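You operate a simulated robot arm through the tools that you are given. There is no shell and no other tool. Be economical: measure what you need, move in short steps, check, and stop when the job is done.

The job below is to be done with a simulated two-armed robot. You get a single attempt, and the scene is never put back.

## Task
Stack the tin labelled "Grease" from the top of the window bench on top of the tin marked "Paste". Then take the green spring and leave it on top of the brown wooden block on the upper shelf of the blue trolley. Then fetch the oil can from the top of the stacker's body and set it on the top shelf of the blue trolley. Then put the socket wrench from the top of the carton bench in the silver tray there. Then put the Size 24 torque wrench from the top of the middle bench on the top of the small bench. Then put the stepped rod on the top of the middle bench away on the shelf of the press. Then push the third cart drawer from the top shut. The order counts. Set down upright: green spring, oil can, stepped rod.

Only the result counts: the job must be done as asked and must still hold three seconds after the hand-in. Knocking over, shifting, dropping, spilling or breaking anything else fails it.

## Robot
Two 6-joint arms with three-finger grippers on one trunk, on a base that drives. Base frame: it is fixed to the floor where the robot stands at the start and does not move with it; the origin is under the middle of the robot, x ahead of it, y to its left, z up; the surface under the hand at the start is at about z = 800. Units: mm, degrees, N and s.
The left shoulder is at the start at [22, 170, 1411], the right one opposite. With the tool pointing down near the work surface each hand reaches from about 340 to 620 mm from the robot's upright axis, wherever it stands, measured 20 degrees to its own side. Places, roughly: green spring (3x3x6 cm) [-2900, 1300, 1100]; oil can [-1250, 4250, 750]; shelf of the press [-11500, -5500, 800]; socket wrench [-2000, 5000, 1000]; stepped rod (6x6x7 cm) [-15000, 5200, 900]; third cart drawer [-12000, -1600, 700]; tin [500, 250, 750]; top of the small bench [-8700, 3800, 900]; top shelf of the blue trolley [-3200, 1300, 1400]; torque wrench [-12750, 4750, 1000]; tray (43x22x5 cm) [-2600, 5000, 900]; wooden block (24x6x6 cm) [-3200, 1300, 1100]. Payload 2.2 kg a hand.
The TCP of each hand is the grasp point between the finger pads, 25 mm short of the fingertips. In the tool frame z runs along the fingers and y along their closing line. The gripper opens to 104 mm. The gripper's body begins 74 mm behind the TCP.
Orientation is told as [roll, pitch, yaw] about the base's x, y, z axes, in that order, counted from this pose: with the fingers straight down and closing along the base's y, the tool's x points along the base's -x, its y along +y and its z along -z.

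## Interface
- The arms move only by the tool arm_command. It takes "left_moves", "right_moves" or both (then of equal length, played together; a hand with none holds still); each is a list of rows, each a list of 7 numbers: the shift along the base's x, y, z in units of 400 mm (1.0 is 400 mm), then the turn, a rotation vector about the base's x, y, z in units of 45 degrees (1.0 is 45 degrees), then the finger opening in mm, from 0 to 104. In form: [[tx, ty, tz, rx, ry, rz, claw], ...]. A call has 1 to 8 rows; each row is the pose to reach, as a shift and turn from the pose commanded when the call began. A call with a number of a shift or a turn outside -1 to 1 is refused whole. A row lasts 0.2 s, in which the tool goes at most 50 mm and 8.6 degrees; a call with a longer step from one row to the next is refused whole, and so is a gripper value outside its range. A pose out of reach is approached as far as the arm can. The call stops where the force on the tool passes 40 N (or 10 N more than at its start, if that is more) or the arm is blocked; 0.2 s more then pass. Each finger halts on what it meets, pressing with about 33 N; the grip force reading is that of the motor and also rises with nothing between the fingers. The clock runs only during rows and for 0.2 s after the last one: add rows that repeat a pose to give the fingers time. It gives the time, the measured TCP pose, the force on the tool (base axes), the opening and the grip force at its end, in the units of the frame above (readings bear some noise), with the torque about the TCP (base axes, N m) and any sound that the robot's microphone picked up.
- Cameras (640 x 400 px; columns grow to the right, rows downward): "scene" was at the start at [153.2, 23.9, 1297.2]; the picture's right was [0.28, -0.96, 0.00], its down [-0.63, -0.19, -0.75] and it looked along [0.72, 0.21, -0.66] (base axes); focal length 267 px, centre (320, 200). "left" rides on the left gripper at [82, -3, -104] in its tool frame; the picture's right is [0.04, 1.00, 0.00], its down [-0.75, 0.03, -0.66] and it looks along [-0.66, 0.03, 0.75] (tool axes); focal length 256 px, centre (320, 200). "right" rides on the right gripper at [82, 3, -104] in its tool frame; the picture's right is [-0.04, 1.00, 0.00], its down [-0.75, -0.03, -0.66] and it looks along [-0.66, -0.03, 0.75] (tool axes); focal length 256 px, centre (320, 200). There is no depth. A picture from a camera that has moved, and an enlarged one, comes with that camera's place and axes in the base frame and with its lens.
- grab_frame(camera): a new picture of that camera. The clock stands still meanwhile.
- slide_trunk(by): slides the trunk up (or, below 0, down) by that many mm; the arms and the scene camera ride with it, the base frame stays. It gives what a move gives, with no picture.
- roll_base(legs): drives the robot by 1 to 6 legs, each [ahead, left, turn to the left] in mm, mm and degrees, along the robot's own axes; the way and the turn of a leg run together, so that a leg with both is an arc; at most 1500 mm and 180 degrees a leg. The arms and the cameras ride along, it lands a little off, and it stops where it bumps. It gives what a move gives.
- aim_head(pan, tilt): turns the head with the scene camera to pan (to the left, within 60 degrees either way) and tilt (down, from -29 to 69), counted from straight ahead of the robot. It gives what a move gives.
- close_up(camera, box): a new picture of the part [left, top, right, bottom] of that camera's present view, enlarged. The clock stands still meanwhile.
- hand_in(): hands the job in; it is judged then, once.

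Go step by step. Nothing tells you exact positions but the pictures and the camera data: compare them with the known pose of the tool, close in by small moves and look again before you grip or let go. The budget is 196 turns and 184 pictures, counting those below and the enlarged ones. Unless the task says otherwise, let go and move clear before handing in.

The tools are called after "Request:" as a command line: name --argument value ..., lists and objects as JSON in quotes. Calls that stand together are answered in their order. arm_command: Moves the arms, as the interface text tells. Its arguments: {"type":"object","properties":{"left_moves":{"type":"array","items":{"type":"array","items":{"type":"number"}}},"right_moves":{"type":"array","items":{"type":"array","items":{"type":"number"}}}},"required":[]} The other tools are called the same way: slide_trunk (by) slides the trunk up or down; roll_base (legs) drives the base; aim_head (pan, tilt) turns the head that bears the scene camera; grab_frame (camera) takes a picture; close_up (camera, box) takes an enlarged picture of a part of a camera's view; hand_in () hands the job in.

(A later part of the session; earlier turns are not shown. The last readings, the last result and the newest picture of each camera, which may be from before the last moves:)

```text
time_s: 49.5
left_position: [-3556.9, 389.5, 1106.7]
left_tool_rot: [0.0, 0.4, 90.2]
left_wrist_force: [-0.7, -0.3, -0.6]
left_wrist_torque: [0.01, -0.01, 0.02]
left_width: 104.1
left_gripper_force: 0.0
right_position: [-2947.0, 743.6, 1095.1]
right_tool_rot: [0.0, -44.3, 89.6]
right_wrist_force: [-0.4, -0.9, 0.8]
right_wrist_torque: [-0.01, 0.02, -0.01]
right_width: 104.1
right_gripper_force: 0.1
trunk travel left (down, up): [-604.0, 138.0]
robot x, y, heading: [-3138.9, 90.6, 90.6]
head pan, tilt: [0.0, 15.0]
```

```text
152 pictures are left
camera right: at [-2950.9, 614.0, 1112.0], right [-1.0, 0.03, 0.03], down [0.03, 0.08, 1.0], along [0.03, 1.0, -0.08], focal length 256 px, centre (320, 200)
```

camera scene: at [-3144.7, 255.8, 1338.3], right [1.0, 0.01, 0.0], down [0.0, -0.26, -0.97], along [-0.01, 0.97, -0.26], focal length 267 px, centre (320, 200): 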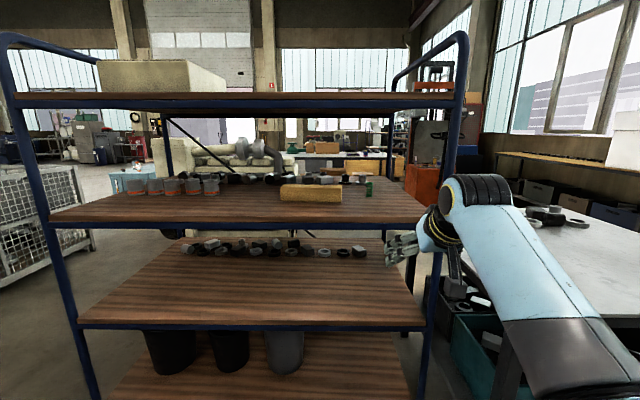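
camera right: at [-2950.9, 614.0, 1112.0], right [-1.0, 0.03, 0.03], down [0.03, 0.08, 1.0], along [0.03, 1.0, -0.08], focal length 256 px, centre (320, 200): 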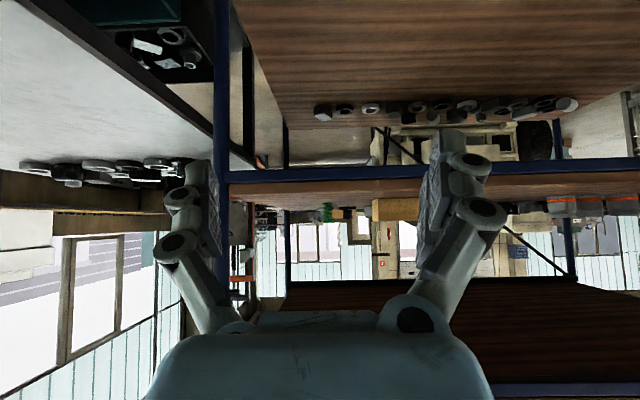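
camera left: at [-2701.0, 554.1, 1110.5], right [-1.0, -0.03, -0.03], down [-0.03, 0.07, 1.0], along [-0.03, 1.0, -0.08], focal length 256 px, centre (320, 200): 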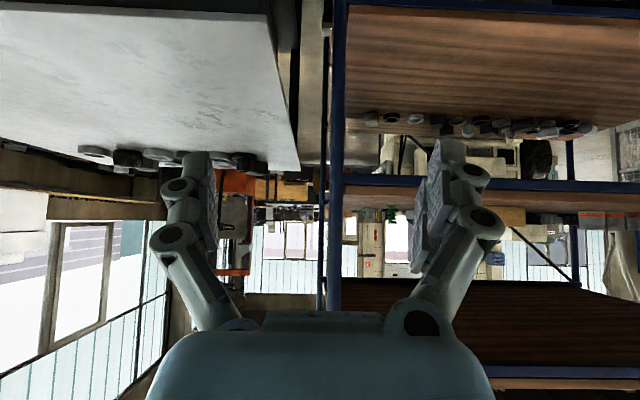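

I zoom both cameras on the spring to refine its place.

Request:
close_up --camera "right" --box '[260, 165, 420, 265]'

Request:
close_up --camera "scene" --box '[250, 140, 410, 240]'

```text
4.00 times, centred on (340, 215) of right
camera zoom: at [-2950.9, 614.0, 1112.0], right [-1.0, 0.03, 0.03], down [0.03, 0.08, 1.0], along [0.03, 1.0, -0.08], focal length 1024 px, centre (240, 140)
```

zoom: 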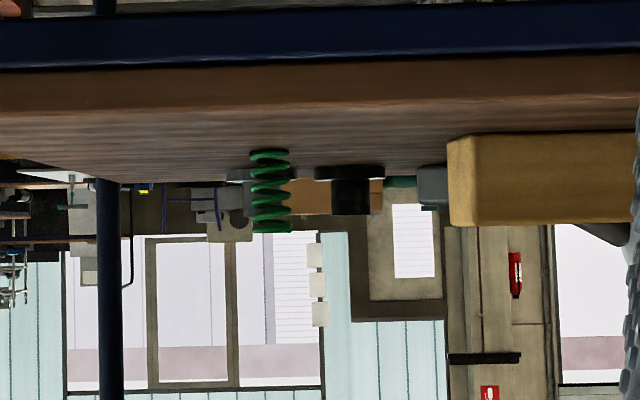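

```text
4.00 times, centred on (330, 190) of scene
camera zoom: at [-3144.7, 255.8, 1338.3], right [1.0, 0.01, 0.0], down [0.0, -0.26, -0.97], along [-0.01, 0.97, -0.26], focal length 1066 px, centre (280, 240)
```

zoom: 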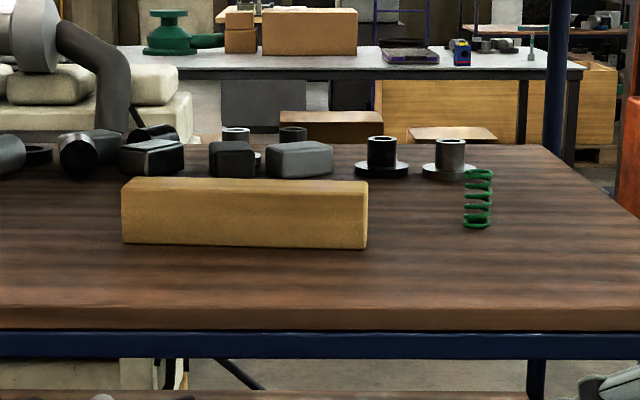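

Consistent: spring centre ≈[-2949, 1349, 1090]. I drive in until the fingers just enter the shelf gap, and check.

Request:
arm_command --right_moves '[[0, 0, 0.015, 0, 0, 0, 80]]'

Request:
roll_base --legs '[[380, 0, 0]]'

Request:
grab_frame --camera "right"

Request:
grab_frame --camera "scene"

```text
time_s: 49.9
left_position: [-3555.8, 388.9, 1106.3]
left_tool_rot: [0.0, 0.5, 90.2]
left_wrist_force: [0.8, 1.1, -0.4]
left_wrist_torque: [0.01, 0.01, -0.01]
left_width: 104.1
left_gripper_force: 0.1
right_position: [-2945.5, 745.2, 1101.0]
right_tool_rot: [0.1, -44.3, 89.6]
right_wrist_force: [0.4, -0.2, 0.6]
right_wrist_torque: [-0.02, -0.02, -0.02]
right_width: 80.0
right_gripper_force: 0.1
trunk travel left (down, up): [-604.0, 138.0]
robot x, y, heading: [-3141.2, 93.0, 90.9]
head pan, tilt: [0.0, 15.0]
```

```text
time_s: 52.3
left_position: [-3559.0, 771.3, 1106.5]
left_tool_rot: [0.0, 0.3, 90.0]
left_wrist_force: [0.1, -0.2, 0.8]
left_wrist_torque: [-0.04, -0.02, 0.0]
left_width: 103.9
left_gripper_force: 0.1
right_position: [-2947.1, 1125.5, 1100.3]
right_tool_rot: [0.1, -44.3, 89.4]
right_wrist_force: [0.6, 1.4, -0.7]
right_wrist_torque: [0.01, 0.0, 0.01]
right_width: 80.0
right_gripper_force: 0.1
trunk travel left (down, up): [-604.0, 138.0]
robot x, y, heading: [-3148.7, 469.7, 90.4]
head pan, tilt: [0.0, 15.0]
```

```text
149 pictures are left
camera right: at [-2951.5, 994.9, 1117.9], right [-1.0, 0.04, 0.03], down [0.03, 0.08, 1.0], along [0.04, 1.0, -0.08], focal length 256 px, centre (320, 200)
```

right: 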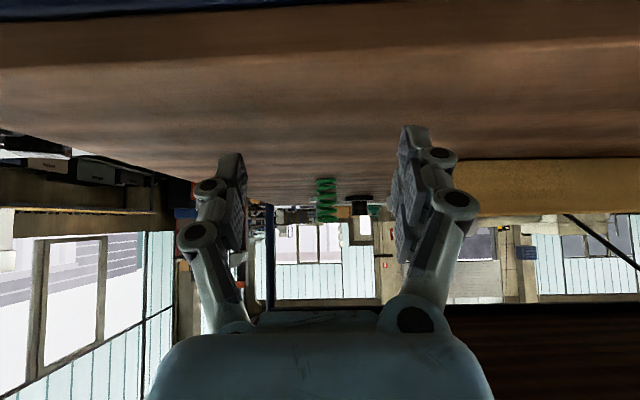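

```text
148 pictures are left
camera scene: at [-3146.4, 637.2, 1338.2], right [1.0, 0.01, 0.0], down [0.0, -0.26, -0.97], along [-0.01, 0.97, -0.26], focal length 267 px, centre (320, 200)
```

scene: 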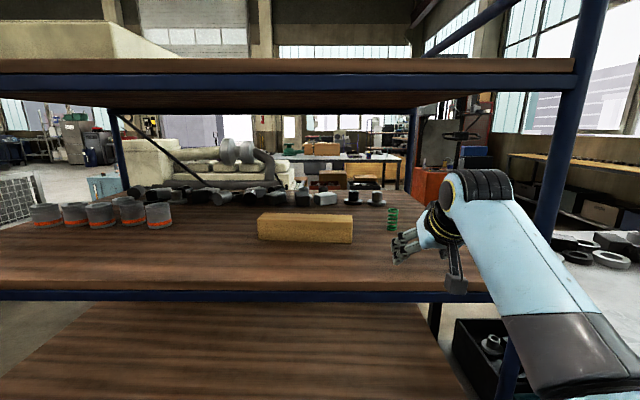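

Alignment is good. I drive on 190 mm and look again.

Request:
roll_base --legs '[[190, 0, 0]]'

Request:
grab_frame --camera "right"

```text
time_s: 53.9
left_position: [-3559.6, 961.4, 1105.8]
left_tool_rot: [0.0, 0.4, 90.2]
left_wrist_force: [-0.2, 0.3, -0.3]
left_wrist_torque: [-0.02, 0.0, 0.02]
left_width: 104.1
left_gripper_force: 0.1
right_position: [-2950.6, 1314.5, 1099.7]
right_tool_rot: [0.1, -44.2, 89.5]
right_wrist_force: [0.2, 0.7, -0.3]
right_wrist_torque: [-0.02, -0.01, 0.0]
right_width: 80.2
right_gripper_force: 0.1
trunk travel left (down, up): [-604.0, 138.0]
robot x, y, heading: [-3145.8, 660.3, 90.5]
head pan, tilt: [0.0, 15.0]
```

```text
147 pictures are left
camera right: at [-2953.7, 1185.1, 1117.6], right [-1.0, 0.04, 0.03], down [0.03, 0.08, 1.0], along [0.03, 1.0, -0.08], focal length 256 px, centre (320, 200)
```

right: 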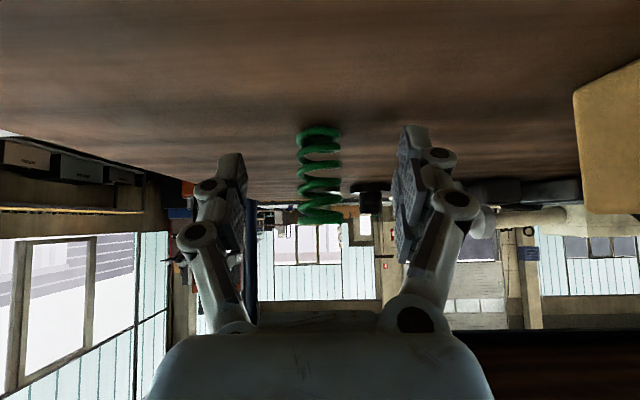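

The spring is centred; about 28 mm more forward, then close on it.

Request:
arm_command --right_moves '[[0, 0.035, 0, 0, 0, 0, 80], [0, 0.07, 0, 0, 0, 0, 80], [0, 0.07, 0, 0, 0, 0, 10], [0, 0.07, 0, 0, 0, 0, 10], [0, 0.07, 0, 0, 0, 0, 10], [0, 0.07, 0, 0, 0, 0, 10]]'

Request:
grab_frame --camera "right"

```text
time_s: 55.3
left_position: [-3562.5, 959.8, 1105.4]
left_tool_rot: [0.1, 0.5, 90.1]
left_wrist_force: [-0.2, 0.6, -0.6]
left_wrist_torque: [-0.01, 0.01, 0.0]
left_width: 104.0
left_gripper_force: 0.1
right_position: [-2949.5, 1344.4, 1101.9]
right_tool_rot: [0.1, -44.3, 89.6]
right_wrist_force: [-0.2, 0.8, 3.0]
right_wrist_torque: [0.04, 0.02, -0.02]
right_width: 26.5
right_gripper_force: 32.7
trunk travel left (down, up): [-604.0, 138.0]
robot x, y, heading: [-3147.7, 662.8, 90.0]
head pan, tilt: [0.0, 15.0]
```

```text
146 pictures are left
camera right: at [-2953.8, 1212.9, 1118.2], right [-1.0, 0.04, 0.03], down [0.03, 0.08, 1.0], along [0.03, 1.0, -0.08], focal length 256 px, centre (320, 200)
```

right: 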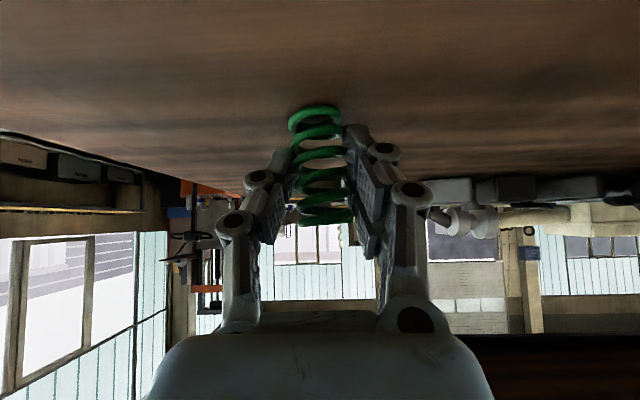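

Spring gripped. I lift it about 70 mm (staying under the top shelf) and strafe the base left toward the block.

Request:
arm_command --right_moves '[[0, 0, 0.04, 0, 0, 0, 10], [0, 0, 0.09, 0, 0, 0, 10], [0, 0, 0.14, 0, 0, 0, 10], [0, -0.06, 0.175, 0, 0, 0, 10]]'

Request:
close_up --camera "scene" --box '[220, 40, 540, 240]'

```text
time_s: 56.3
left_position: [-3560.3, 960.2, 1106.2]
left_tool_rot: [0.0, 0.3, 90.1]
left_wrist_force: [-0.7, 0.0, 0.0]
left_wrist_torque: [0.01, -0.02, 0.02]
left_width: 103.7
left_gripper_force: 0.1
right_position: [-2950.8, 1316.4, 1171.0]
right_tool_rot: [0.1, -44.4, 89.5]
right_wrist_force: [-0.4, -0.6, -0.1]
right_wrist_torque: [0.02, 0.01, -0.01]
right_width: 25.6
right_gripper_force: 32.7
trunk travel left (down, up): [-604.0, 138.0]
robot x, y, heading: [-3146.9, 662.6, 90.4]
head pan, tilt: [0.0, 15.0]
```

```text
2.00 times, centred on (380, 140) of scene
camera zoom: at [-3148.0, 824.7, 1338.5], right [1.0, 0.01, 0.0], down [0.0, -0.26, -0.97], along [-0.01, 0.97, -0.26], focal length 533 px, centre (200, 320)
```

zoom: 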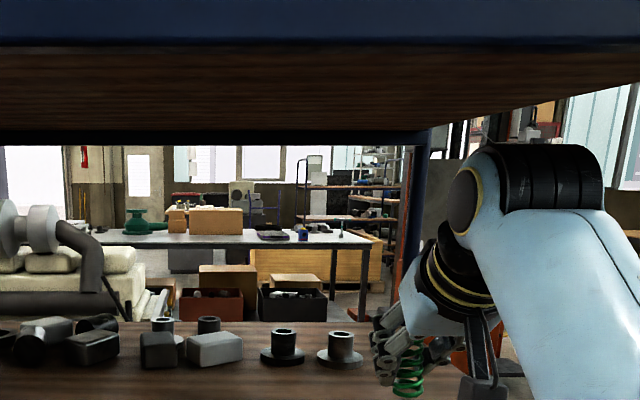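

Clearances are fine. Strafing left by 260 mm.

Request:
roll_base --legs '[[0, 260, 0]]'

Request:
close_up --camera "scene" --box '[300, 140, 540, 290]'

Request:
grab_frame --camera "right"

```text
time_s: 58.1
left_position: [-3822.9, 959.5, 1105.6]
left_tool_rot: [0.0, 0.6, 90.1]
left_wrist_force: [-0.9, 0.6, -0.3]
left_wrist_torque: [0.02, -0.01, 0.02]
left_width: 103.9
left_gripper_force: 0.2
right_position: [-3212.0, 1315.9, 1170.4]
right_tool_rot: [-0.1, -44.3, 89.7]
right_wrist_force: [-1.3, 0.6, -0.1]
right_wrist_torque: [0.01, 0.01, -0.01]
right_width: 25.2
right_gripper_force: 33.3
trunk travel left (down, up): [-604.0, 138.0]
robot x, y, heading: [-3411.6, 656.9, 90.1]
head pan, tilt: [0.0, 15.0]
```

```text
2.67 times, centred on (420, 215) of scene
camera zoom: at [-3411.0, 824.1, 1338.3], right [1.0, 0.01, 0.0], down [0.0, -0.26, -0.97], along [-0.01, 0.97, -0.26], focal length 711 px, centre (53, 160)
```

zoom: 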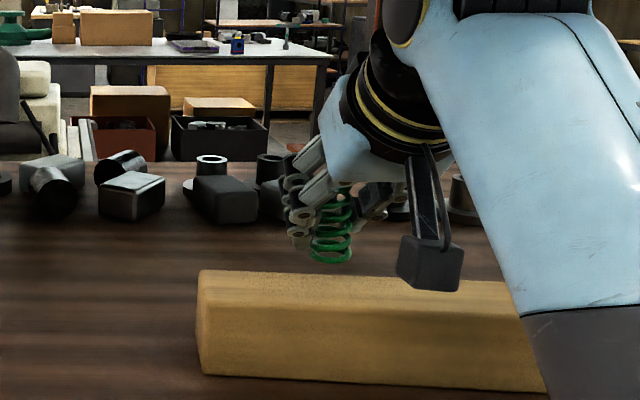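

```text
143 pictures are left
camera right: at [-3216.8, 1185.5, 1187.7], right [-1.0, 0.04, 0.03], down [0.03, 0.08, 1.0], along [0.03, 1.0, -0.08], focal length 256 px, centre (320, 200)
```

right: 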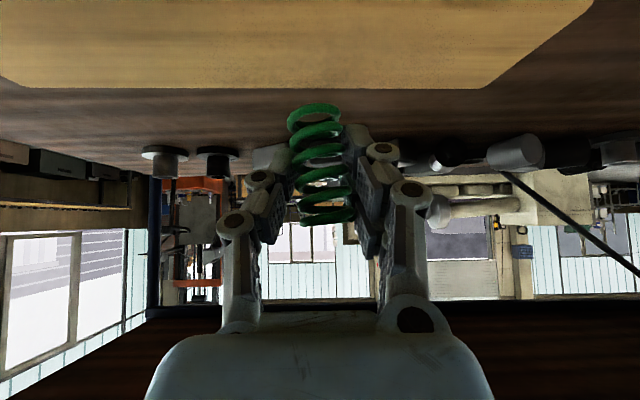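

The block spans about x -3312..-3070, y 1268..1317, and the spring leans a few degrees in the grip. I centre it over the block and straighten it.

Request:
arm_command --right_moves '[[0.02, -0.04, 0.0, 0, 0.05, 0, 10], [0.042, -0.08, 0, 0, 0.11, 0, 10]]'

Request:
close_up --camera "scene" --box '[320, 160, 480, 260]'

Request:
grab_frame --camera "right"

```text
time_s: 58.8
left_position: [-3822.0, 958.8, 1106.1]
left_tool_rot: [0.0, 0.5, 90.0]
left_wrist_force: [-0.4, -0.1, 0.2]
left_wrist_torque: [0.03, -0.02, 0.03]
left_width: 103.9
left_gripper_force: 0.1
right_position: [-3195.6, 1284.2, 1170.8]
right_tool_rot: [7.0, -44.2, 84.7]
right_wrist_force: [0.1, 0.1, -1.3]
right_wrist_torque: [0.01, 0.02, 0.02]
right_width: 25.4
right_gripper_force: 33.0
trunk travel left (down, up): [-604.0, 138.0]
robot x, y, heading: [-3407.4, 662.0, 90.2]
head pan, tilt: [0.0, 15.0]
```

```text
4.00 times, centred on (400, 210) of scene
camera zoom: at [-3410.2, 823.8, 1338.3], right [1.0, 0.01, 0.0], down [0.0, -0.26, -0.97], along [-0.01, 0.97, -0.26], focal length 1066 px, centre (0, 160)
```

zoom: 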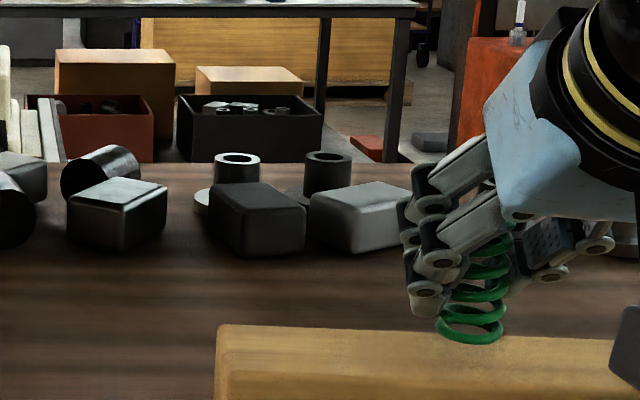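

```text
141 pictures are left
camera right: at [-3198.4, 1153.8, 1187.5], right [-0.99, 0.04, 0.12], down [0.12, 0.08, 0.99], along [0.03, 1.0, -0.08], focal length 256 px, centre (320, 200)
```

right: 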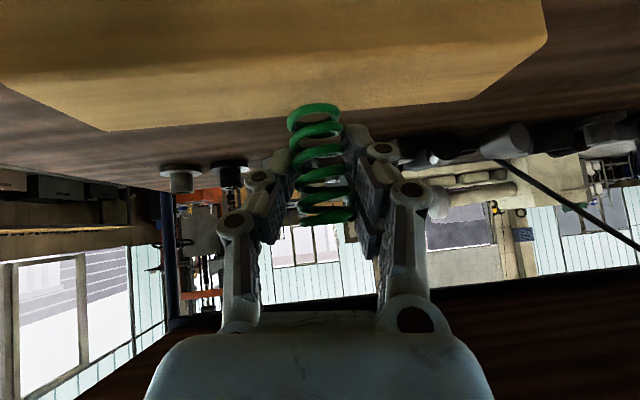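

Now nearly vertical; it should come about 11 mm nearer. I shift and lower a few mm.

Request:
arm_command --right_moves '[[0.0, -0.028, 0.0, 0, 0, 0, 10], [0, -0.028, -0.006, 0, 0, 0, 10], [0, -0.028, -0.012, 0, 0, 0, 10]]'

Request:
close_up --camera "scene" --box '[340, 190, 500, 290]'

Request:
close_up --camera "right" --box '[240, 60, 400, 160]'

```text
time_s: 59.5
left_position: [-3822.0, 959.8, 1106.4]
left_tool_rot: [0.0, 0.5, 90.1]
left_wrist_force: [-0.7, 0.0, 0.1]
left_wrist_torque: [0.01, -0.01, -0.03]
left_width: 104.0
left_gripper_force: 0.0
right_position: [-3195.8, 1272.3, 1163.9]
right_tool_rot: [6.9, -44.1, 84.7]
right_wrist_force: [-0.6, 0.3, 0.1]
right_wrist_torque: [0.04, -0.02, 0.02]
right_width: 25.4
right_gripper_force: 33.3
trunk travel left (down, up): [-604.0, 138.0]
robot x, y, heading: [-3412.5, 659.8, 90.4]
head pan, tilt: [0.0, 15.0]
```

```text
4.00 times, centred on (420, 240) of scene
camera zoom: at [-3410.2, 823.9, 1338.3], right [1.0, 0.01, 0.0], down [0.0, -0.26, -0.97], along [-0.01, 0.97, -0.26], focal length 1066 px, centre (-80, 40)
```

zoom: 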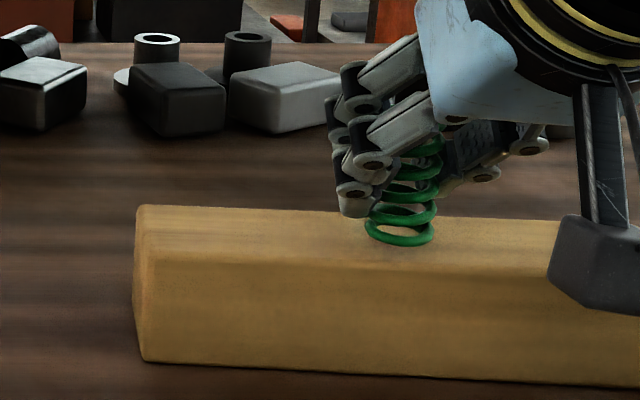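

```text
4.00 times, centred on (320, 110) of right
camera zoom: at [-3198.0, 1142.3, 1182.3], right [-0.99, 0.04, 0.11], down [0.12, 0.08, 0.99], along [0.03, 1.0, -0.08], focal length 1024 px, centre (320, 560)
```

zoom: 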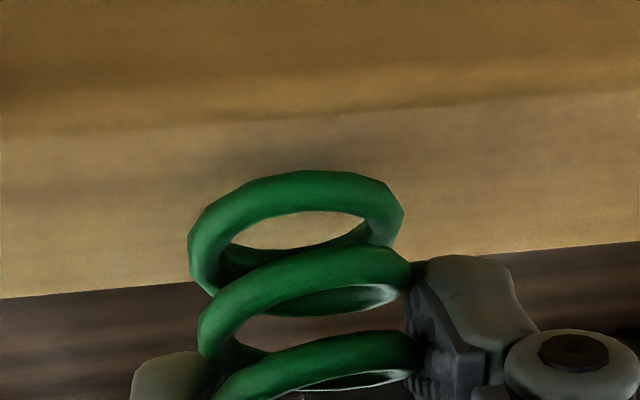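

Good position over the block. I lower in 2 mm steps.

Request:
arm_command --right_moves '[[0.0, -0.008, -0.005, 0, 0, 0, 10], [0, -0.008, -0.01, 0, 0, 0, 10]]'

Request:
close_up --camera "right" --box '[240, 60, 400, 160]'

Request:
close_up --camera "scene" --box '[400, 220, 480, 270]'

```text
time_s: 60.1
left_position: [-3821.8, 959.6, 1106.5]
left_tool_rot: [0.0, 0.5, 90.1]
left_wrist_force: [0.4, -0.4, -0.7]
left_wrist_torque: [0.01, -0.01, 0.01]
left_width: 104.1
left_gripper_force: 0.1
right_position: [-3195.6, 1269.6, 1161.2]
right_tool_rot: [7.0, -44.1, 84.7]
right_wrist_force: [-0.2, -0.1, -0.2]
right_wrist_torque: [0.03, 0.0, 0.01]
right_width: 25.3
right_gripper_force: 32.7
trunk travel left (down, up): [-604.0, 138.0]
robot x, y, heading: [-3409.5, 659.4, 90.5]
head pan, tilt: [0.0, 15.0]
```

```text
4.00 times, centred on (320, 110) of right
camera zoom: at [-3198.2, 1139.3, 1178.9], right [-0.99, 0.04, 0.12], down [0.12, 0.08, 0.99], along [0.03, 1.0, -0.08], focal length 1024 px, centre (320, 560)
```

zoom: 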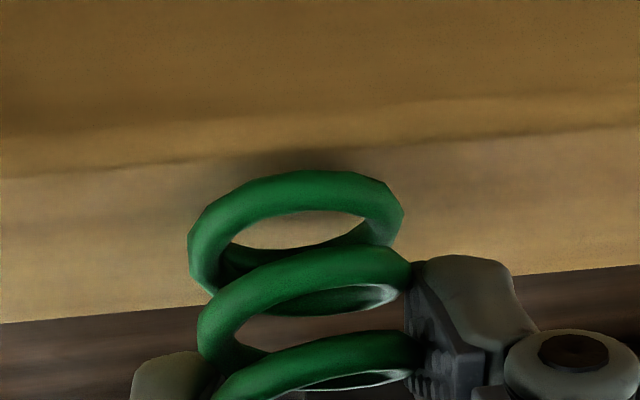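

```text
8.00 times, centred on (440, 245) of scene
camera zoom: at [-3410.2, 824.1, 1338.3], right [1.0, 0.01, 0.0], down [0.0, -0.26, -0.97], along [-0.01, 0.97, -0.26], focal length 2133 px, centre (-640, -160)
```

zoom: 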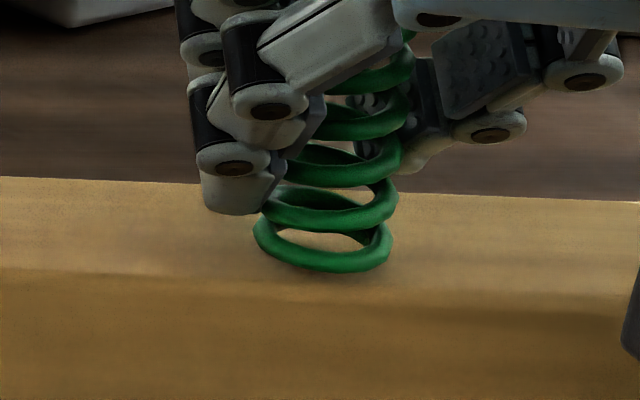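

It is a bit too near the front edge; I move it back 11 mm before the final lowering.

Request:
arm_command --right_moves '[[0.0, 0.029, 0.003, 0, 0, 0, 10], [0, 0.029, -0.004, 0, 0, 0, 10], [0, 0.029, -0.008, 0, 0, 0, 10]]'

Request:
close_up --camera "right" --box '[240, 60, 400, 160]'

Request:
close_up --camera "scene" --box '[400, 220, 480, 270]'

```text
time_s: 61.0
left_position: [-3823.3, 957.9, 1107.0]
left_tool_rot: [0.0, 0.5, 90.0]
left_wrist_force: [1.1, -0.4, -0.1]
left_wrist_torque: [0.04, -0.01, 0.01]
left_width: 104.1
left_gripper_force: 0.1
right_position: [-3194.8, 1281.7, 1158.5]
right_tool_rot: [7.0, -44.0, 84.7]
right_wrist_force: [-0.5, 0.2, 0.1]
right_wrist_torque: [-0.03, 0.02, 0.02]
right_width: 25.4
right_gripper_force: 32.7
trunk travel left (down, up): [-604.0, 138.0]
robot x, y, heading: [-3412.4, 657.7, 90.6]
head pan, tilt: [0.0, 15.0]
```

```text
4.00 times, centred on (320, 110) of right
camera zoom: at [-3197.6, 1150.6, 1176.1], right [-0.99, 0.04, 0.11], down [0.12, 0.08, 0.99], along [0.03, 1.0, -0.08], focal length 1024 px, centre (320, 560)
```

zoom: 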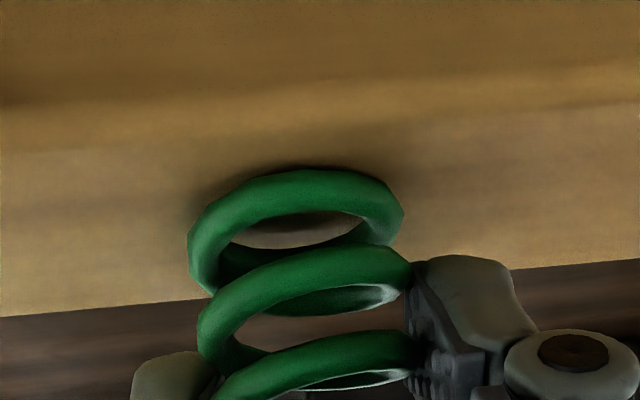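

```text
8.00 times, centred on (440, 245) of scene
camera zoom: at [-3410.3, 824.1, 1338.3], right [1.0, 0.01, 0.0], down [0.0, -0.26, -0.97], along [-0.01, 0.97, -0.26], focal length 2133 px, centre (-640, -160)
```

zoom: 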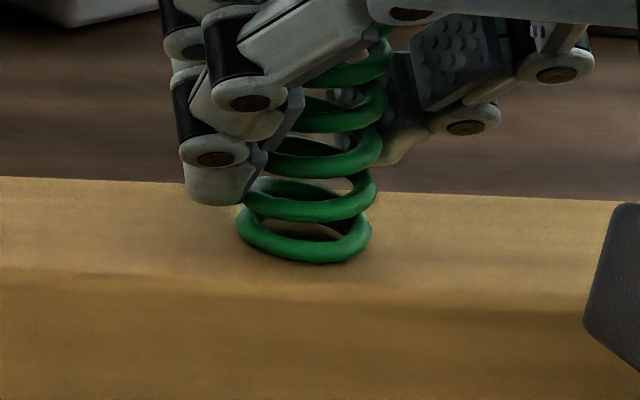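

Well centred and almost touching. Lowering slowly until a force shows.

Request:
arm_command --right_moves '[[0.0, 0, -0.003, 0, 0, 0, 10], [0, 0, -0.005, 0, 0, 0, 10], [0, 0, -0.005, 0, 0, 0, 10]]'

Request:
close_up --camera "scene" --box '[400, 220, 480, 270]'

```text
time_s: 61.8
left_position: [-3823.2, 958.6, 1106.2]
left_tool_rot: [0.0, 0.4, 90.1]
left_wrist_force: [0.5, 0.1, 0.4]
left_wrist_torque: [0.01, 0.0, -0.01]
left_width: 104.3
left_gripper_force: 0.1
right_position: [-3195.1, 1281.0, 1158.1]
right_tool_rot: [7.0, -44.5, 84.7]
right_wrist_force: [1.0, 3.9, 14.2]
right_wrist_torque: [-0.02, 0.13, -0.06]
right_width: 25.2
right_gripper_force: 33.4
trunk travel left (down, up): [-604.0, 138.0]
robot x, y, heading: [-3414.4, 658.9, 90.3]
head pan, tilt: [0.0, 15.0]
```

```text
8.00 times, centred on (440, 245) of scene
camera zoom: at [-3410.5, 823.3, 1338.5], right [1.0, 0.01, 0.0], down [0.0, -0.26, -0.97], along [-0.01, 0.97, -0.26], focal length 2133 px, centre (-640, -160)
```

zoom: 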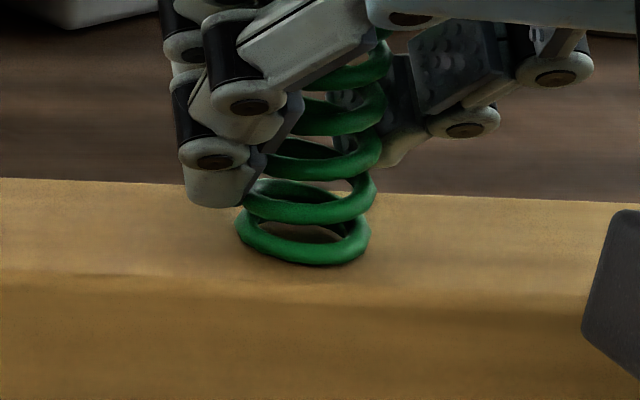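

Contact. I ease off 1 mm, open, and draw the hand straight back.

Request:
arm_command --right_moves '[[0, 0, 0.003, 0, 0, 0, 10], [0, 0, 0.003, 0, 0, 0, 40], [0, 0, 0.003, 0, 0, 0, 70], [0, 0, 0.003, 0, 0, 0, 70], [0, -0.04, 0.003, 0, 0, 0, 70], [0, -0.12, 0.003, 0, 0, 0, 70]]'

Request:
close_up --camera "scene" --box '[340, 190, 500, 290]'

```text
time_s: 63.1
left_position: [-3823.2, 956.0, 1105.8]
left_tool_rot: [-0.1, 0.5, 90.0]
left_wrist_force: [0.0, 0.0, -0.8]
left_wrist_torque: [0.01, -0.02, -0.04]
left_width: 104.1
left_gripper_force: 0.1
right_position: [-3195.3, 1231.2, 1157.2]
right_tool_rot: [7.1, -44.2, 84.7]
right_wrist_force: [0.4, -1.1, 0.2]
right_wrist_torque: [0.03, -0.01, -0.02]
right_width: 70.4
right_gripper_force: 0.0
trunk travel left (down, up): [-604.0, 138.0]
robot x, y, heading: [-3412.3, 658.5, 90.5]
head pan, tilt: [0.0, 15.0]
```

```text
4.00 times, centred on (420, 240) of scene
camera zoom: at [-3410.2, 822.8, 1338.5], right [1.0, 0.01, 0.0], down [0.0, -0.26, -0.97], along [-0.01, 0.97, -0.26], focal length 1066 px, centre (-80, 40)
```

zoom: 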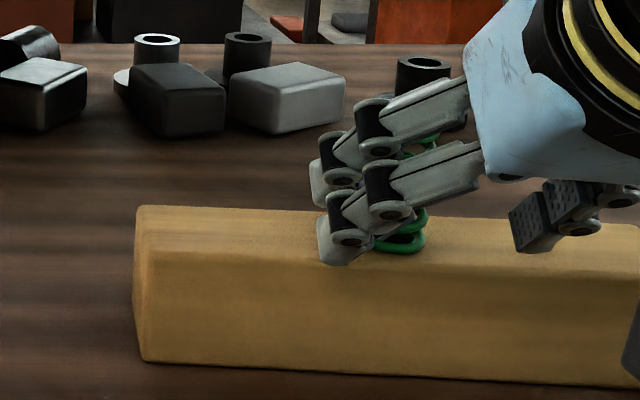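

I back the base out of the trolley and look at the spring.

Request:
roll_base --legs '[[-450, 0, 0]]'

Request:
grab_frame --camera "scene"

Request:
close_up --camera "scene" --box '[320, 140, 480, 240]'

```text
time_s: 65.8
left_position: [-3819.1, 511.4, 1106.0]
left_tool_rot: [-0.1, 0.4, 89.9]
left_wrist_force: [-0.1, 0.0, 0.0]
left_wrist_torque: [0.02, 0.04, 0.01]
left_width: 104.0
left_gripper_force: 0.0
right_position: [-3191.8, 785.7, 1157.6]
right_tool_rot: [7.0, -44.1, 84.7]
right_wrist_force: [0.4, -0.3, 0.2]
right_wrist_torque: [0.04, 0.01, -0.01]
right_width: 69.9
right_gripper_force: 0.2
trunk travel left (down, up): [-604.0, 138.0]
robot x, y, heading: [-3408.3, 215.7, 90.4]
head pan, tilt: [0.0, 15.0]
```

```text
132 pictures are left
camera scene: at [-3407.2, 376.4, 1338.4], right [1.0, 0.0, 0.0], down [0.0, -0.26, -0.97], along [0.0, 0.97, -0.26], focal length 267 px, centre (320, 200)
```

scene: 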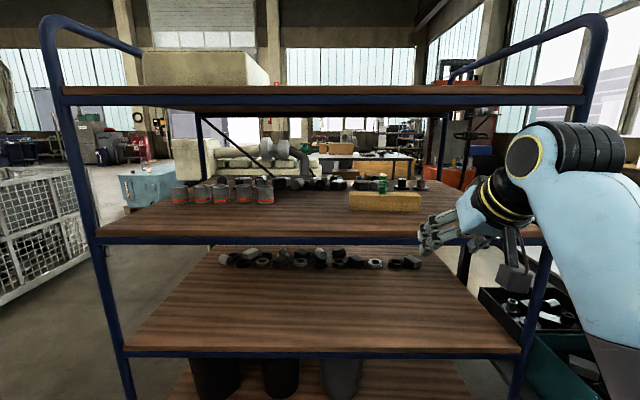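

```text
4.00 times, centred on (400, 190) of scene
camera zoom: at [-3407.2, 376.4, 1338.4], right [1.0, 0.0, 0.0], down [0.0, -0.26, -0.97], along [0.0, 0.97, -0.26], focal length 1066 px, centre (0, 240)
```

zoom: 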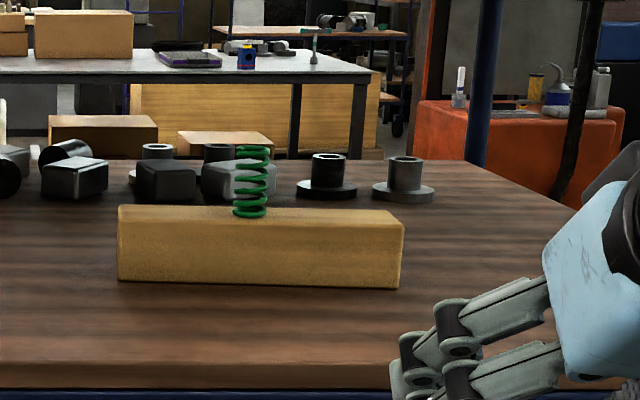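

The spring stands upright on the block. The oil can (blue, with spout) is on the orange stacker behind. I straighten the right hand and drive around the grey table toward the stacker.

Request:
arm_command --right_moves '[[0, -0.03, 0, -0.166, -0.017, 0.008, 104], [0, -0.06, 0, -0.333, -0.035, 0.017, 104], [0, -0.1, 0, -0.5, -0.052, 0.025, 104], [0, -0.15, 0, -0.666, -0.07, 0.033, 104], [0, -0.2, 0, -0.833, -0.087, 0.04, 104], [0, -0.25, 0, -1, -0.104, 0.05, 104]]'

Request:
roll_base --legs '[[-110, 0, 0], [0, -1500, 0], [0, -800, 0]]'

Request:
grab_frame --camera "scene"

```text
time_s: 67.2
left_position: [-3820.2, 513.3, 1105.0]
left_tool_rot: [-0.1, 0.5, 89.9]
left_wrist_force: [-0.9, 0.4, -0.9]
left_wrist_torque: [0.02, 0.0, -0.01]
left_width: 103.7
left_gripper_force: 0.1
right_position: [-3223.2, 753.2, 1044.3]
right_tool_rot: [-0.3, -0.1, 89.9]
right_wrist_force: [0.0, -0.3, 0.8]
right_wrist_torque: [0.01, 0.03, -0.03]
right_width: 104.1
right_gripper_force: 0.0
right hand out of reach, approached as far as the arm can: row 3, 4, 5, 6
trunk travel left (down, up): [-604.0, 138.0]
robot x, y, heading: [-3408.7, 211.7, 90.1]
head pan, tilt: [0.0, 15.0]
```

```text
time_s: 79.3
left_position: [-1531.0, 415.5, 1105.8]
left_tool_rot: [0.1, 0.5, 90.5]
left_wrist_force: [0.7, -0.2, 0.2]
left_wrist_torque: [0.0, 0.02, 0.0]
left_width: 103.9
left_gripper_force: 0.0
right_position: [-934.7, 661.3, 1044.3]
right_tool_rot: [-0.3, -0.3, 90.3]
right_wrist_force: [0.5, -0.2, -0.6]
right_wrist_torque: [-0.01, -0.01, 0.01]
right_width: 103.8
right_gripper_force: 0.0
trunk travel left (down, up): [-604.0, 138.0]
robot x, y, heading: [-1114.8, 119.1, 90.8]
head pan, tilt: [0.0, 15.0]
```

```text
130 pictures are left
camera scene: at [-1116.9, 283.6, 1338.3], right [1.0, 0.01, 0.0], down [0.0, -0.26, -0.97], along [-0.01, 0.97, -0.26], focal length 267 px, centre (320, 200)
```

scene: 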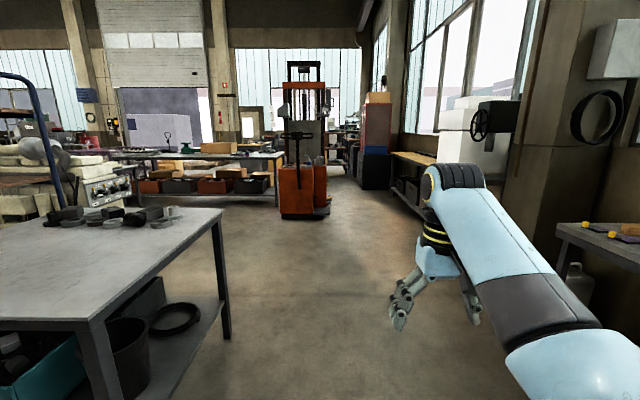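

The way ahead is free. I drive north along the aisle toward the stacker.

Request:
roll_base --legs '[[0, -100, -0.8], [1500, 0, 0], [1400, 0, 0]]'

Request:
aim_head --pan 8 --tilt 25

Request:
grab_frame --camera "scene"

```text
time_s: 94.0
left_position: [-1494.5, 3279.5, 1106.3]
left_tool_rot: [0.0, 0.5, 91.0]
left_wrist_force: [0.3, 0.1, -1.7]
left_wrist_torque: [0.0, 0.0, 0.0]
left_width: 104.2
left_gripper_force: 0.1
right_position: [-899.4, 3531.4, 1042.7]
right_tool_rot: [-0.1, -0.2, 90.9]
right_wrist_force: [0.0, -0.1, 0.1]
right_wrist_torque: [-0.04, 0.02, 0.0]
right_width: 103.9
right_gripper_force: 0.1
trunk travel left (down, up): [-604.0, 138.0]
robot x, y, heading: [-1075.1, 2990.9, 91.1]
head pan, tilt: [0.0, 15.0]
```

```text
time_s: 94.7
left_position: [-1494.6, 3279.8, 1106.9]
left_tool_rot: [0.1, 0.5, 91.0]
left_wrist_force: [0.3, -0.9, -0.2]
left_wrist_torque: [0.02, 0.0, 0.02]
left_width: 104.3
left_gripper_force: 0.1
right_position: [-900.6, 3532.0, 1045.2]
right_tool_rot: [-0.1, -0.3, 90.8]
right_wrist_force: [0.2, -0.3, -0.5]
right_wrist_torque: [0.01, 0.01, 0.0]
right_width: 103.9
right_gripper_force: 0.1
trunk travel left (down, up): [-604.0, 138.0]
robot x, y, heading: [-1079.7, 2985.1, 91.5]
head pan, tilt: [8.0, 25.0]
```

```text
129 pictures are left
camera scene: at [-1091.6, 3149.3, 1322.1], right [0.99, 0.16, 0.0], down [0.07, -0.42, -0.91], along [-0.15, 0.89, -0.42], focal length 267 px, centre (320, 200)
```

scene: 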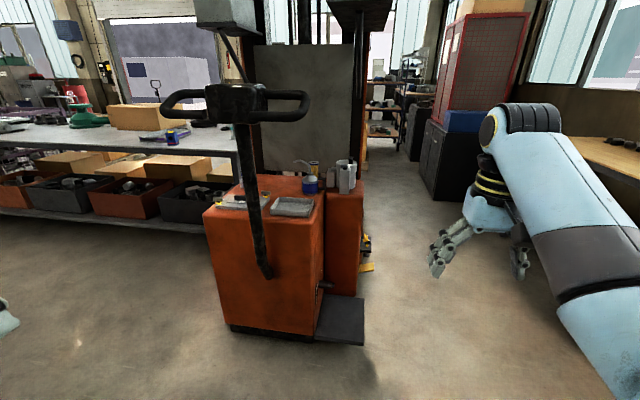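

Request:
close_up --camera "scene" --box '[200, 140, 380, 252]'

Request:
close_up --camera "scene" --box '[0, 80, 240, 230]'

```text
3.56 times, centred on (290, 196) of scene
camera zoom: at [-1091.6, 3149.3, 1322.1], right [0.99, 0.16, 0.0], down [0.07, -0.42, -0.91], along [-0.15, 0.89, -0.42], focal length 948 px, centre (427, 214)
```

zoom: 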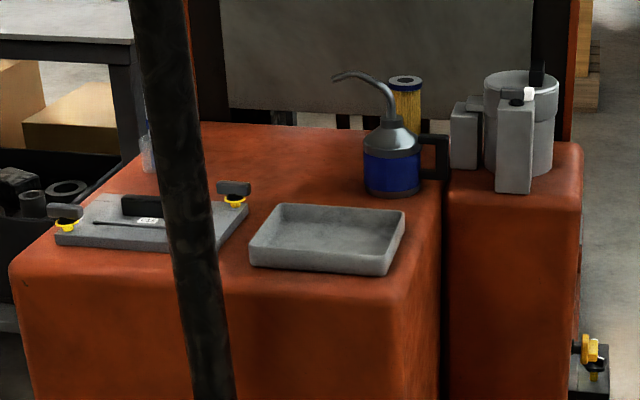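

```text
2.67 times, centred on (120, 155) of scene
camera zoom: at [-1091.6, 3149.3, 1322.1], right [0.99, 0.16, 0.0], down [0.07, -0.42, -0.91], along [-0.15, 0.89, -0.42], focal length 711 px, centre (853, 320)
```

zoom: 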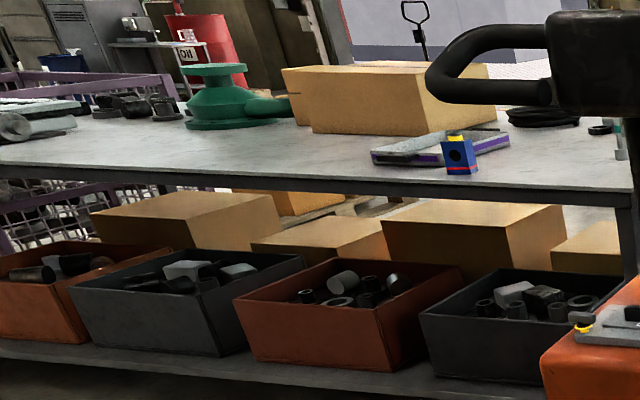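

The oil can stands near [-1362, 4440] on the stacker (top z≈757), handle to the right, with the tiller to the left front. I'll approach from the south-east with the right hand; first nearer and turned for a better measure.

Request:
roll_base --legs '[[500, 0, 0], [0, 0, 35]]'

Request:
aim_head --pan -8 --tilt 30

Request:
grab_frame --camera "scene"

Request:
grab_frame --camera "right"

```text
time_s: 99.3
left_position: [-1592.1, 3495.9, 1106.9]
left_tool_rot: [0.1, 0.4, 124.7]
left_wrist_force: [-0.1, 0.5, 0.0]
left_wrist_torque: [0.01, -0.02, -0.03]
left_width: 104.0
left_gripper_force: 0.1
right_position: [-1233.0, 4039.5, 1045.3]
right_tool_rot: [-0.6, -0.4, 124.2]
right_wrist_force: [0.0, 0.0, 0.6]
right_wrist_torque: [0.01, -0.02, -0.02]
right_width: 104.1
right_gripper_force: 0.1
trunk travel left (down, up): [-604.0, 138.0]
robot x, y, heading: [-1088.5, 3485.1, 124.7]
head pan, tilt: [8.0, 25.0]
stopped in leg 2: the robot was blocked; the commanded pose is now the measured one
```

```text
time_s: 100.1
left_position: [-1590.4, 3495.5, 1107.3]
left_tool_rot: [0.3, 0.4, 124.8]
left_wrist_force: [0.2, -0.3, 0.1]
left_wrist_torque: [0.0, 0.01, 0.0]
left_width: 104.1
left_gripper_force: 0.0
right_position: [-1232.4, 4038.2, 1045.0]
right_tool_rot: [-0.3, -0.4, 124.3]
right_wrist_force: [-0.2, -0.2, -0.7]
right_wrist_torque: [-0.01, 0.01, -0.01]
right_width: 104.0
right_gripper_force: 0.0
trunk travel left (down, up): [-604.0, 138.0]
robot x, y, heading: [-1085.1, 3482.8, 125.1]
head pan, tilt: [-8.0, 30.0]
```

```text
126 pictures are left
camera scene: at [-1161.5, 3623.6, 1314.4], right [0.89, 0.46, 0.0], down [0.22, -0.45, -0.87], along [-0.4, 0.77, -0.5], focal length 267 px, centre (320, 200)
```

scene: 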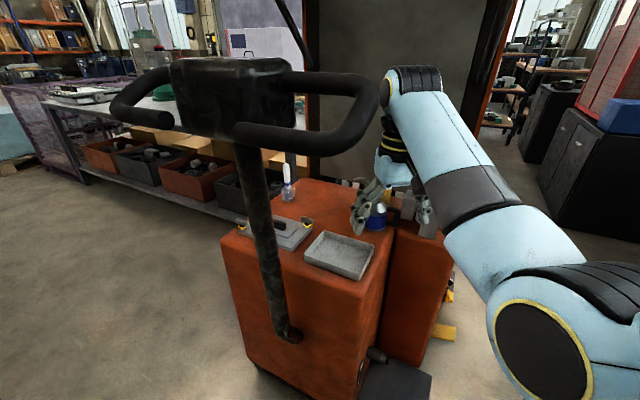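

```text
125 pictures are left
camera right: at [-1190.1, 3968.8, 1148.0], right [-0.85, -0.53, -0.01], down [-0.4, 0.63, 0.66], along [-0.35, 0.56, -0.75], focal length 256 px, centre (320, 200)
```

right: 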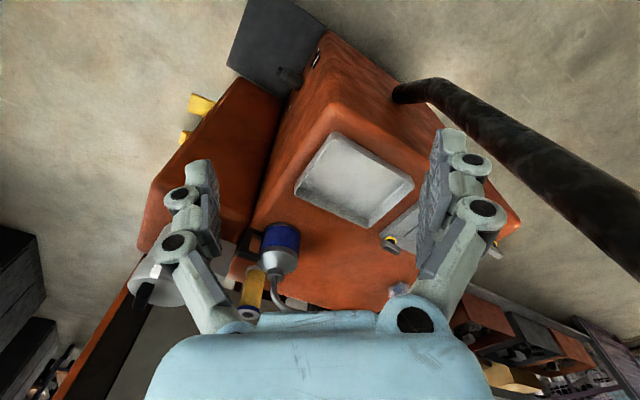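

Turning brought the right arm against the tiller's loop, which is near [-1257, 3952, 1253]. I back off to the right, turn to heading 150 in the open, and set the hand's pose there.

Request:
roll_base --legs '[[-100, -150, 0], [0, 0, 25]]'

Request:
arm_command --right_moves '[[0, 0, 0, 0, 0, -0.17, 104], [0, 0, 0, 0, 0, -0.333, 104]]'

Request:
arm_command --right_moves '[[-0.035, 0.035, 0, 0.118, 0.118, 0, 80], [-0.07, 0.07, 0, 0.236, 0.236, 0, 80], [-0.1, 0.1, 0, 0.354, 0.354, 0, 80], [-0.13, 0.13, 0, 0.471, 0.471, 0, 80], [-0.16, 0.16, 0, 0.589, 0.589, 0, 80], [-0.19, 0.19, 0, 0.707, 0.707, 0, 80]]'

Request:
grab_frame --camera "scene"

```text
time_s: 102.8
left_position: [-1378.2, 3331.2, 1109.9]
left_tool_rot: [0.2, 0.3, 144.3]
left_wrist_force: [0.2, 0.4, -0.2]
left_wrist_torque: [0.02, -0.03, 0.02]
left_width: 104.0
left_gripper_force: 0.1
right_position: [-1214.7, 3973.4, 1045.4]
right_tool_rot: [-1.7, -0.5, 143.1]
right_wrist_force: [0.8, -0.8, -0.2]
right_wrist_torque: [-0.02, 0.02, -0.02]
right_width: 104.1
right_gripper_force: 0.1
trunk travel left (down, up): [-604.0, 138.0]
robot x, y, heading: [-907.7, 3492.1, 145.0]
head pan, tilt: [-8.0, 30.0]
stopped in leg 2: the robot was blocked; the commanded pose is now the measured one
```

```text
time_s: 103.4
left_position: [-1374.1, 3330.1, 1112.0]
left_tool_rot: [0.4, 0.1, 144.5]
left_wrist_force: [0.7, 0.2, 0.0]
left_wrist_torque: [0.01, -0.04, 0.01]
left_width: 104.1
left_gripper_force: 0.1
right_position: [-1216.5, 3972.2, 1045.1]
right_tool_rot: [-1.0, -0.5, 128.3]
right_wrist_force: [0.8, 0.8, -0.3]
right_wrist_torque: [-0.02, 0.02, -0.02]
right_width: 104.1
right_gripper_force: 0.3
trunk travel left (down, up): [-604.0, 138.0]
robot x, y, heading: [-902.1, 3494.4, 145.1]
head pan, tilt: [-8.0, 30.0]
```

```text
time_s: 104.1
left_position: [-1383.3, 3329.9, 1107.3]
left_tool_rot: [0.2, 0.4, 144.3]
left_wrist_force: [-0.6, 0.3, 0.2]
left_wrist_torque: [-0.01, -0.03, 0.0]
left_width: 103.9
left_gripper_force: 0.2
right_position: [-1251.9, 4004.0, 1041.2]
right_tool_rot: [0.0, -17.7, 127.7]
right_wrist_force: [14.3, 6.3, -0.3]
right_wrist_torque: [-1.04, 2.21, 0.49]
right_width: 80.0
right_gripper_force: 0.0
trunk travel left (down, up): [-604.0, 138.0]
robot x, y, heading: [-900.9, 3493.3, 144.9]
head pan, tilt: [-8.0, 30.0]
stopped in row 3 (right hand): the force on the tool passed its limit at 62 N (the readings are from after the stop); the commanded pose is now the measured one
```

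```text
124 pictures are left
camera scene: at [-1022.0, 3594.8, 1314.3], right [0.68, 0.73, 0.0], down [0.36, -0.34, -0.87], along [-0.63, 0.59, -0.5], focal length 267 px, centre (320, 200)
```

scene: 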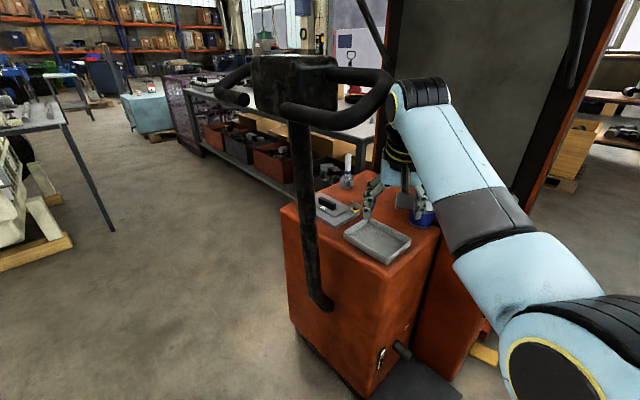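

The wrist pressed the tiller again. I back away along the robot's axis to be well clear before doing anything else.

Request:
roll_base --legs '[[-250, 0, 0]]'

Request:
grab_frame --camera "scene"

```text
time_s: 105.9
left_position: [-1181.1, 3184.8, 1106.6]
left_tool_rot: [0.1, 0.5, 144.8]
left_wrist_force: [0.1, 0.1, -0.2]
left_wrist_torque: [0.01, -0.01, -0.02]
left_width: 104.1
left_gripper_force: 0.2
right_position: [-1056.0, 3857.2, 1040.6]
right_tool_rot: [0.1, -17.5, 128.5]
right_wrist_force: [0.1, -0.5, 0.8]
right_wrist_torque: [-0.01, 0.02, 0.0]
right_width: 79.8
right_gripper_force: 0.1
trunk travel left (down, up): [-604.0, 138.0]
robot x, y, heading: [-702.9, 3350.8, 145.4]
head pan, tilt: [-8.0, 30.0]
```

```text
123 pictures are left
camera scene: at [-823.7, 3451.5, 1314.2], right [0.68, 0.73, 0.0], down [0.37, -0.34, -0.87], along [-0.64, 0.59, -0.5], focal length 267 px, centre (320, 200)
```

scene: 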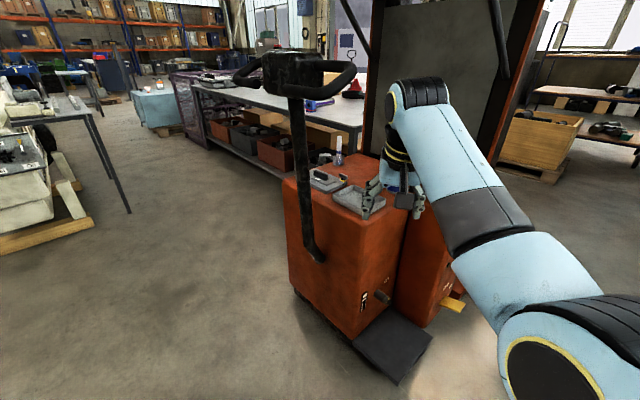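

Nothing moved (the loop triangulates to the same place). Now, clear of it, I finish the tilt to 45°.

Request:
arm_command --right_moves '[[-0.03, 0.02, -0.05, 0.12, 0.095, 0, 80], [-0.06, 0.04, -0.1, 0.24, 0.19, 0, 80], [-0.09, 0.06, -0.15, 0.36, 0.286, 0, 80], [-0.12, 0.085, -0.2, 0.478, 0.381, 0, 80]]'

Request:
aim_head --pan -15 --tilt 25

Request:
roll_base --legs '[[250, -180, 0]]'

Request:
grab_frame --camera "scene"

Request:
grab_frame --camera "right"

```text
time_s: 106.9
left_position: [-1181.7, 3185.9, 1106.7]
left_tool_rot: [0.0, 0.6, 144.7]
left_wrist_force: [0.9, 0.3, -0.1]
left_wrist_torque: [-0.01, -0.04, -0.01]
left_width: 104.2
left_gripper_force: 0.0
right_position: [-1104.5, 3891.5, 961.4]
right_tool_rot: [0.2, -45.2, 128.3]
right_wrist_force: [0.1, 0.0, 1.0]
right_wrist_torque: [0.0, -0.02, 0.0]
right_width: 79.9
right_gripper_force: 0.0
trunk travel left (down, up): [-604.0, 138.0]
robot x, y, heading: [-700.8, 3351.6, 145.4]
head pan, tilt: [-8.0, 30.0]
```

```text
time_s: 107.6
left_position: [-1181.8, 3185.5, 1105.5]
left_tool_rot: [0.0, 0.6, 144.8]
left_wrist_force: [0.2, -0.6, 0.1]
left_wrist_torque: [0.01, -0.04, 0.01]
left_width: 104.2
left_gripper_force: 0.0
right_position: [-1104.1, 3889.4, 961.0]
right_tool_rot: [0.1, -44.9, 128.2]
right_wrist_force: [0.6, -0.9, 0.3]
right_wrist_torque: [0.01, -0.01, 0.0]
right_width: 79.8
right_gripper_force: 0.1
trunk travel left (down, up): [-604.0, 138.0]
robot x, y, heading: [-703.8, 3354.7, 145.1]
head pan, tilt: [-15.0, 25.0]
```

```text
time_s: 109.7
left_position: [-1291.6, 3479.5, 1105.8]
left_tool_rot: [-0.1, 0.7, 144.6]
left_wrist_force: [0.0, 0.9, 0.8]
left_wrist_torque: [-0.01, -0.01, -0.01]
left_width: 103.9
left_gripper_force: 0.1
right_position: [-1211.5, 4184.8, 960.3]
right_tool_rot: [0.2, -45.0, 128.1]
right_wrist_force: [0.3, 0.3, 0.3]
right_wrist_torque: [0.02, 0.03, 0.02]
right_width: 80.2
right_gripper_force: 0.1
trunk travel left (down, up): [-604.0, 138.0]
robot x, y, heading: [-810.0, 3643.0, 145.2]
head pan, tilt: [-15.0, 25.0]
```

```text
122 pictures are left
camera scene: at [-926.4, 3753.9, 1322.0], right [0.77, 0.64, 0.0], down [0.27, -0.32, -0.91], along [-0.58, 0.69, -0.42], focal length 267 px, centre (320, 200)
```

scene: 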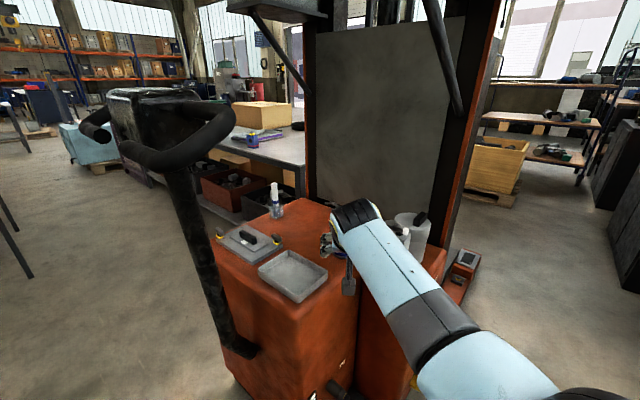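

```text
121 pictures are left
camera right: at [-1132.8, 4080.2, 976.6], right [-0.8, -0.6, 0.03], down [-0.02, 0.07, 1.0], along [-0.6, 0.8, -0.07], focal length 256 px, centre (320, 200)
```

right: 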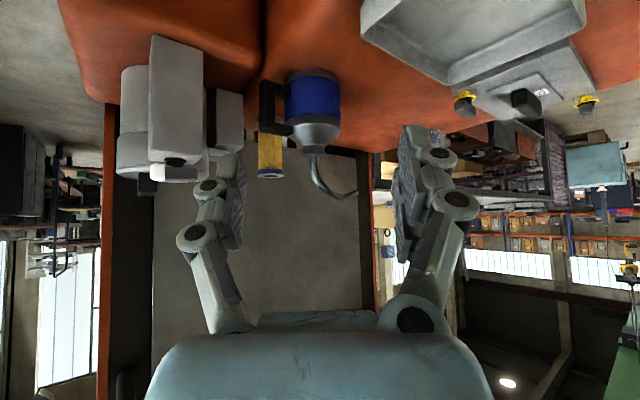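

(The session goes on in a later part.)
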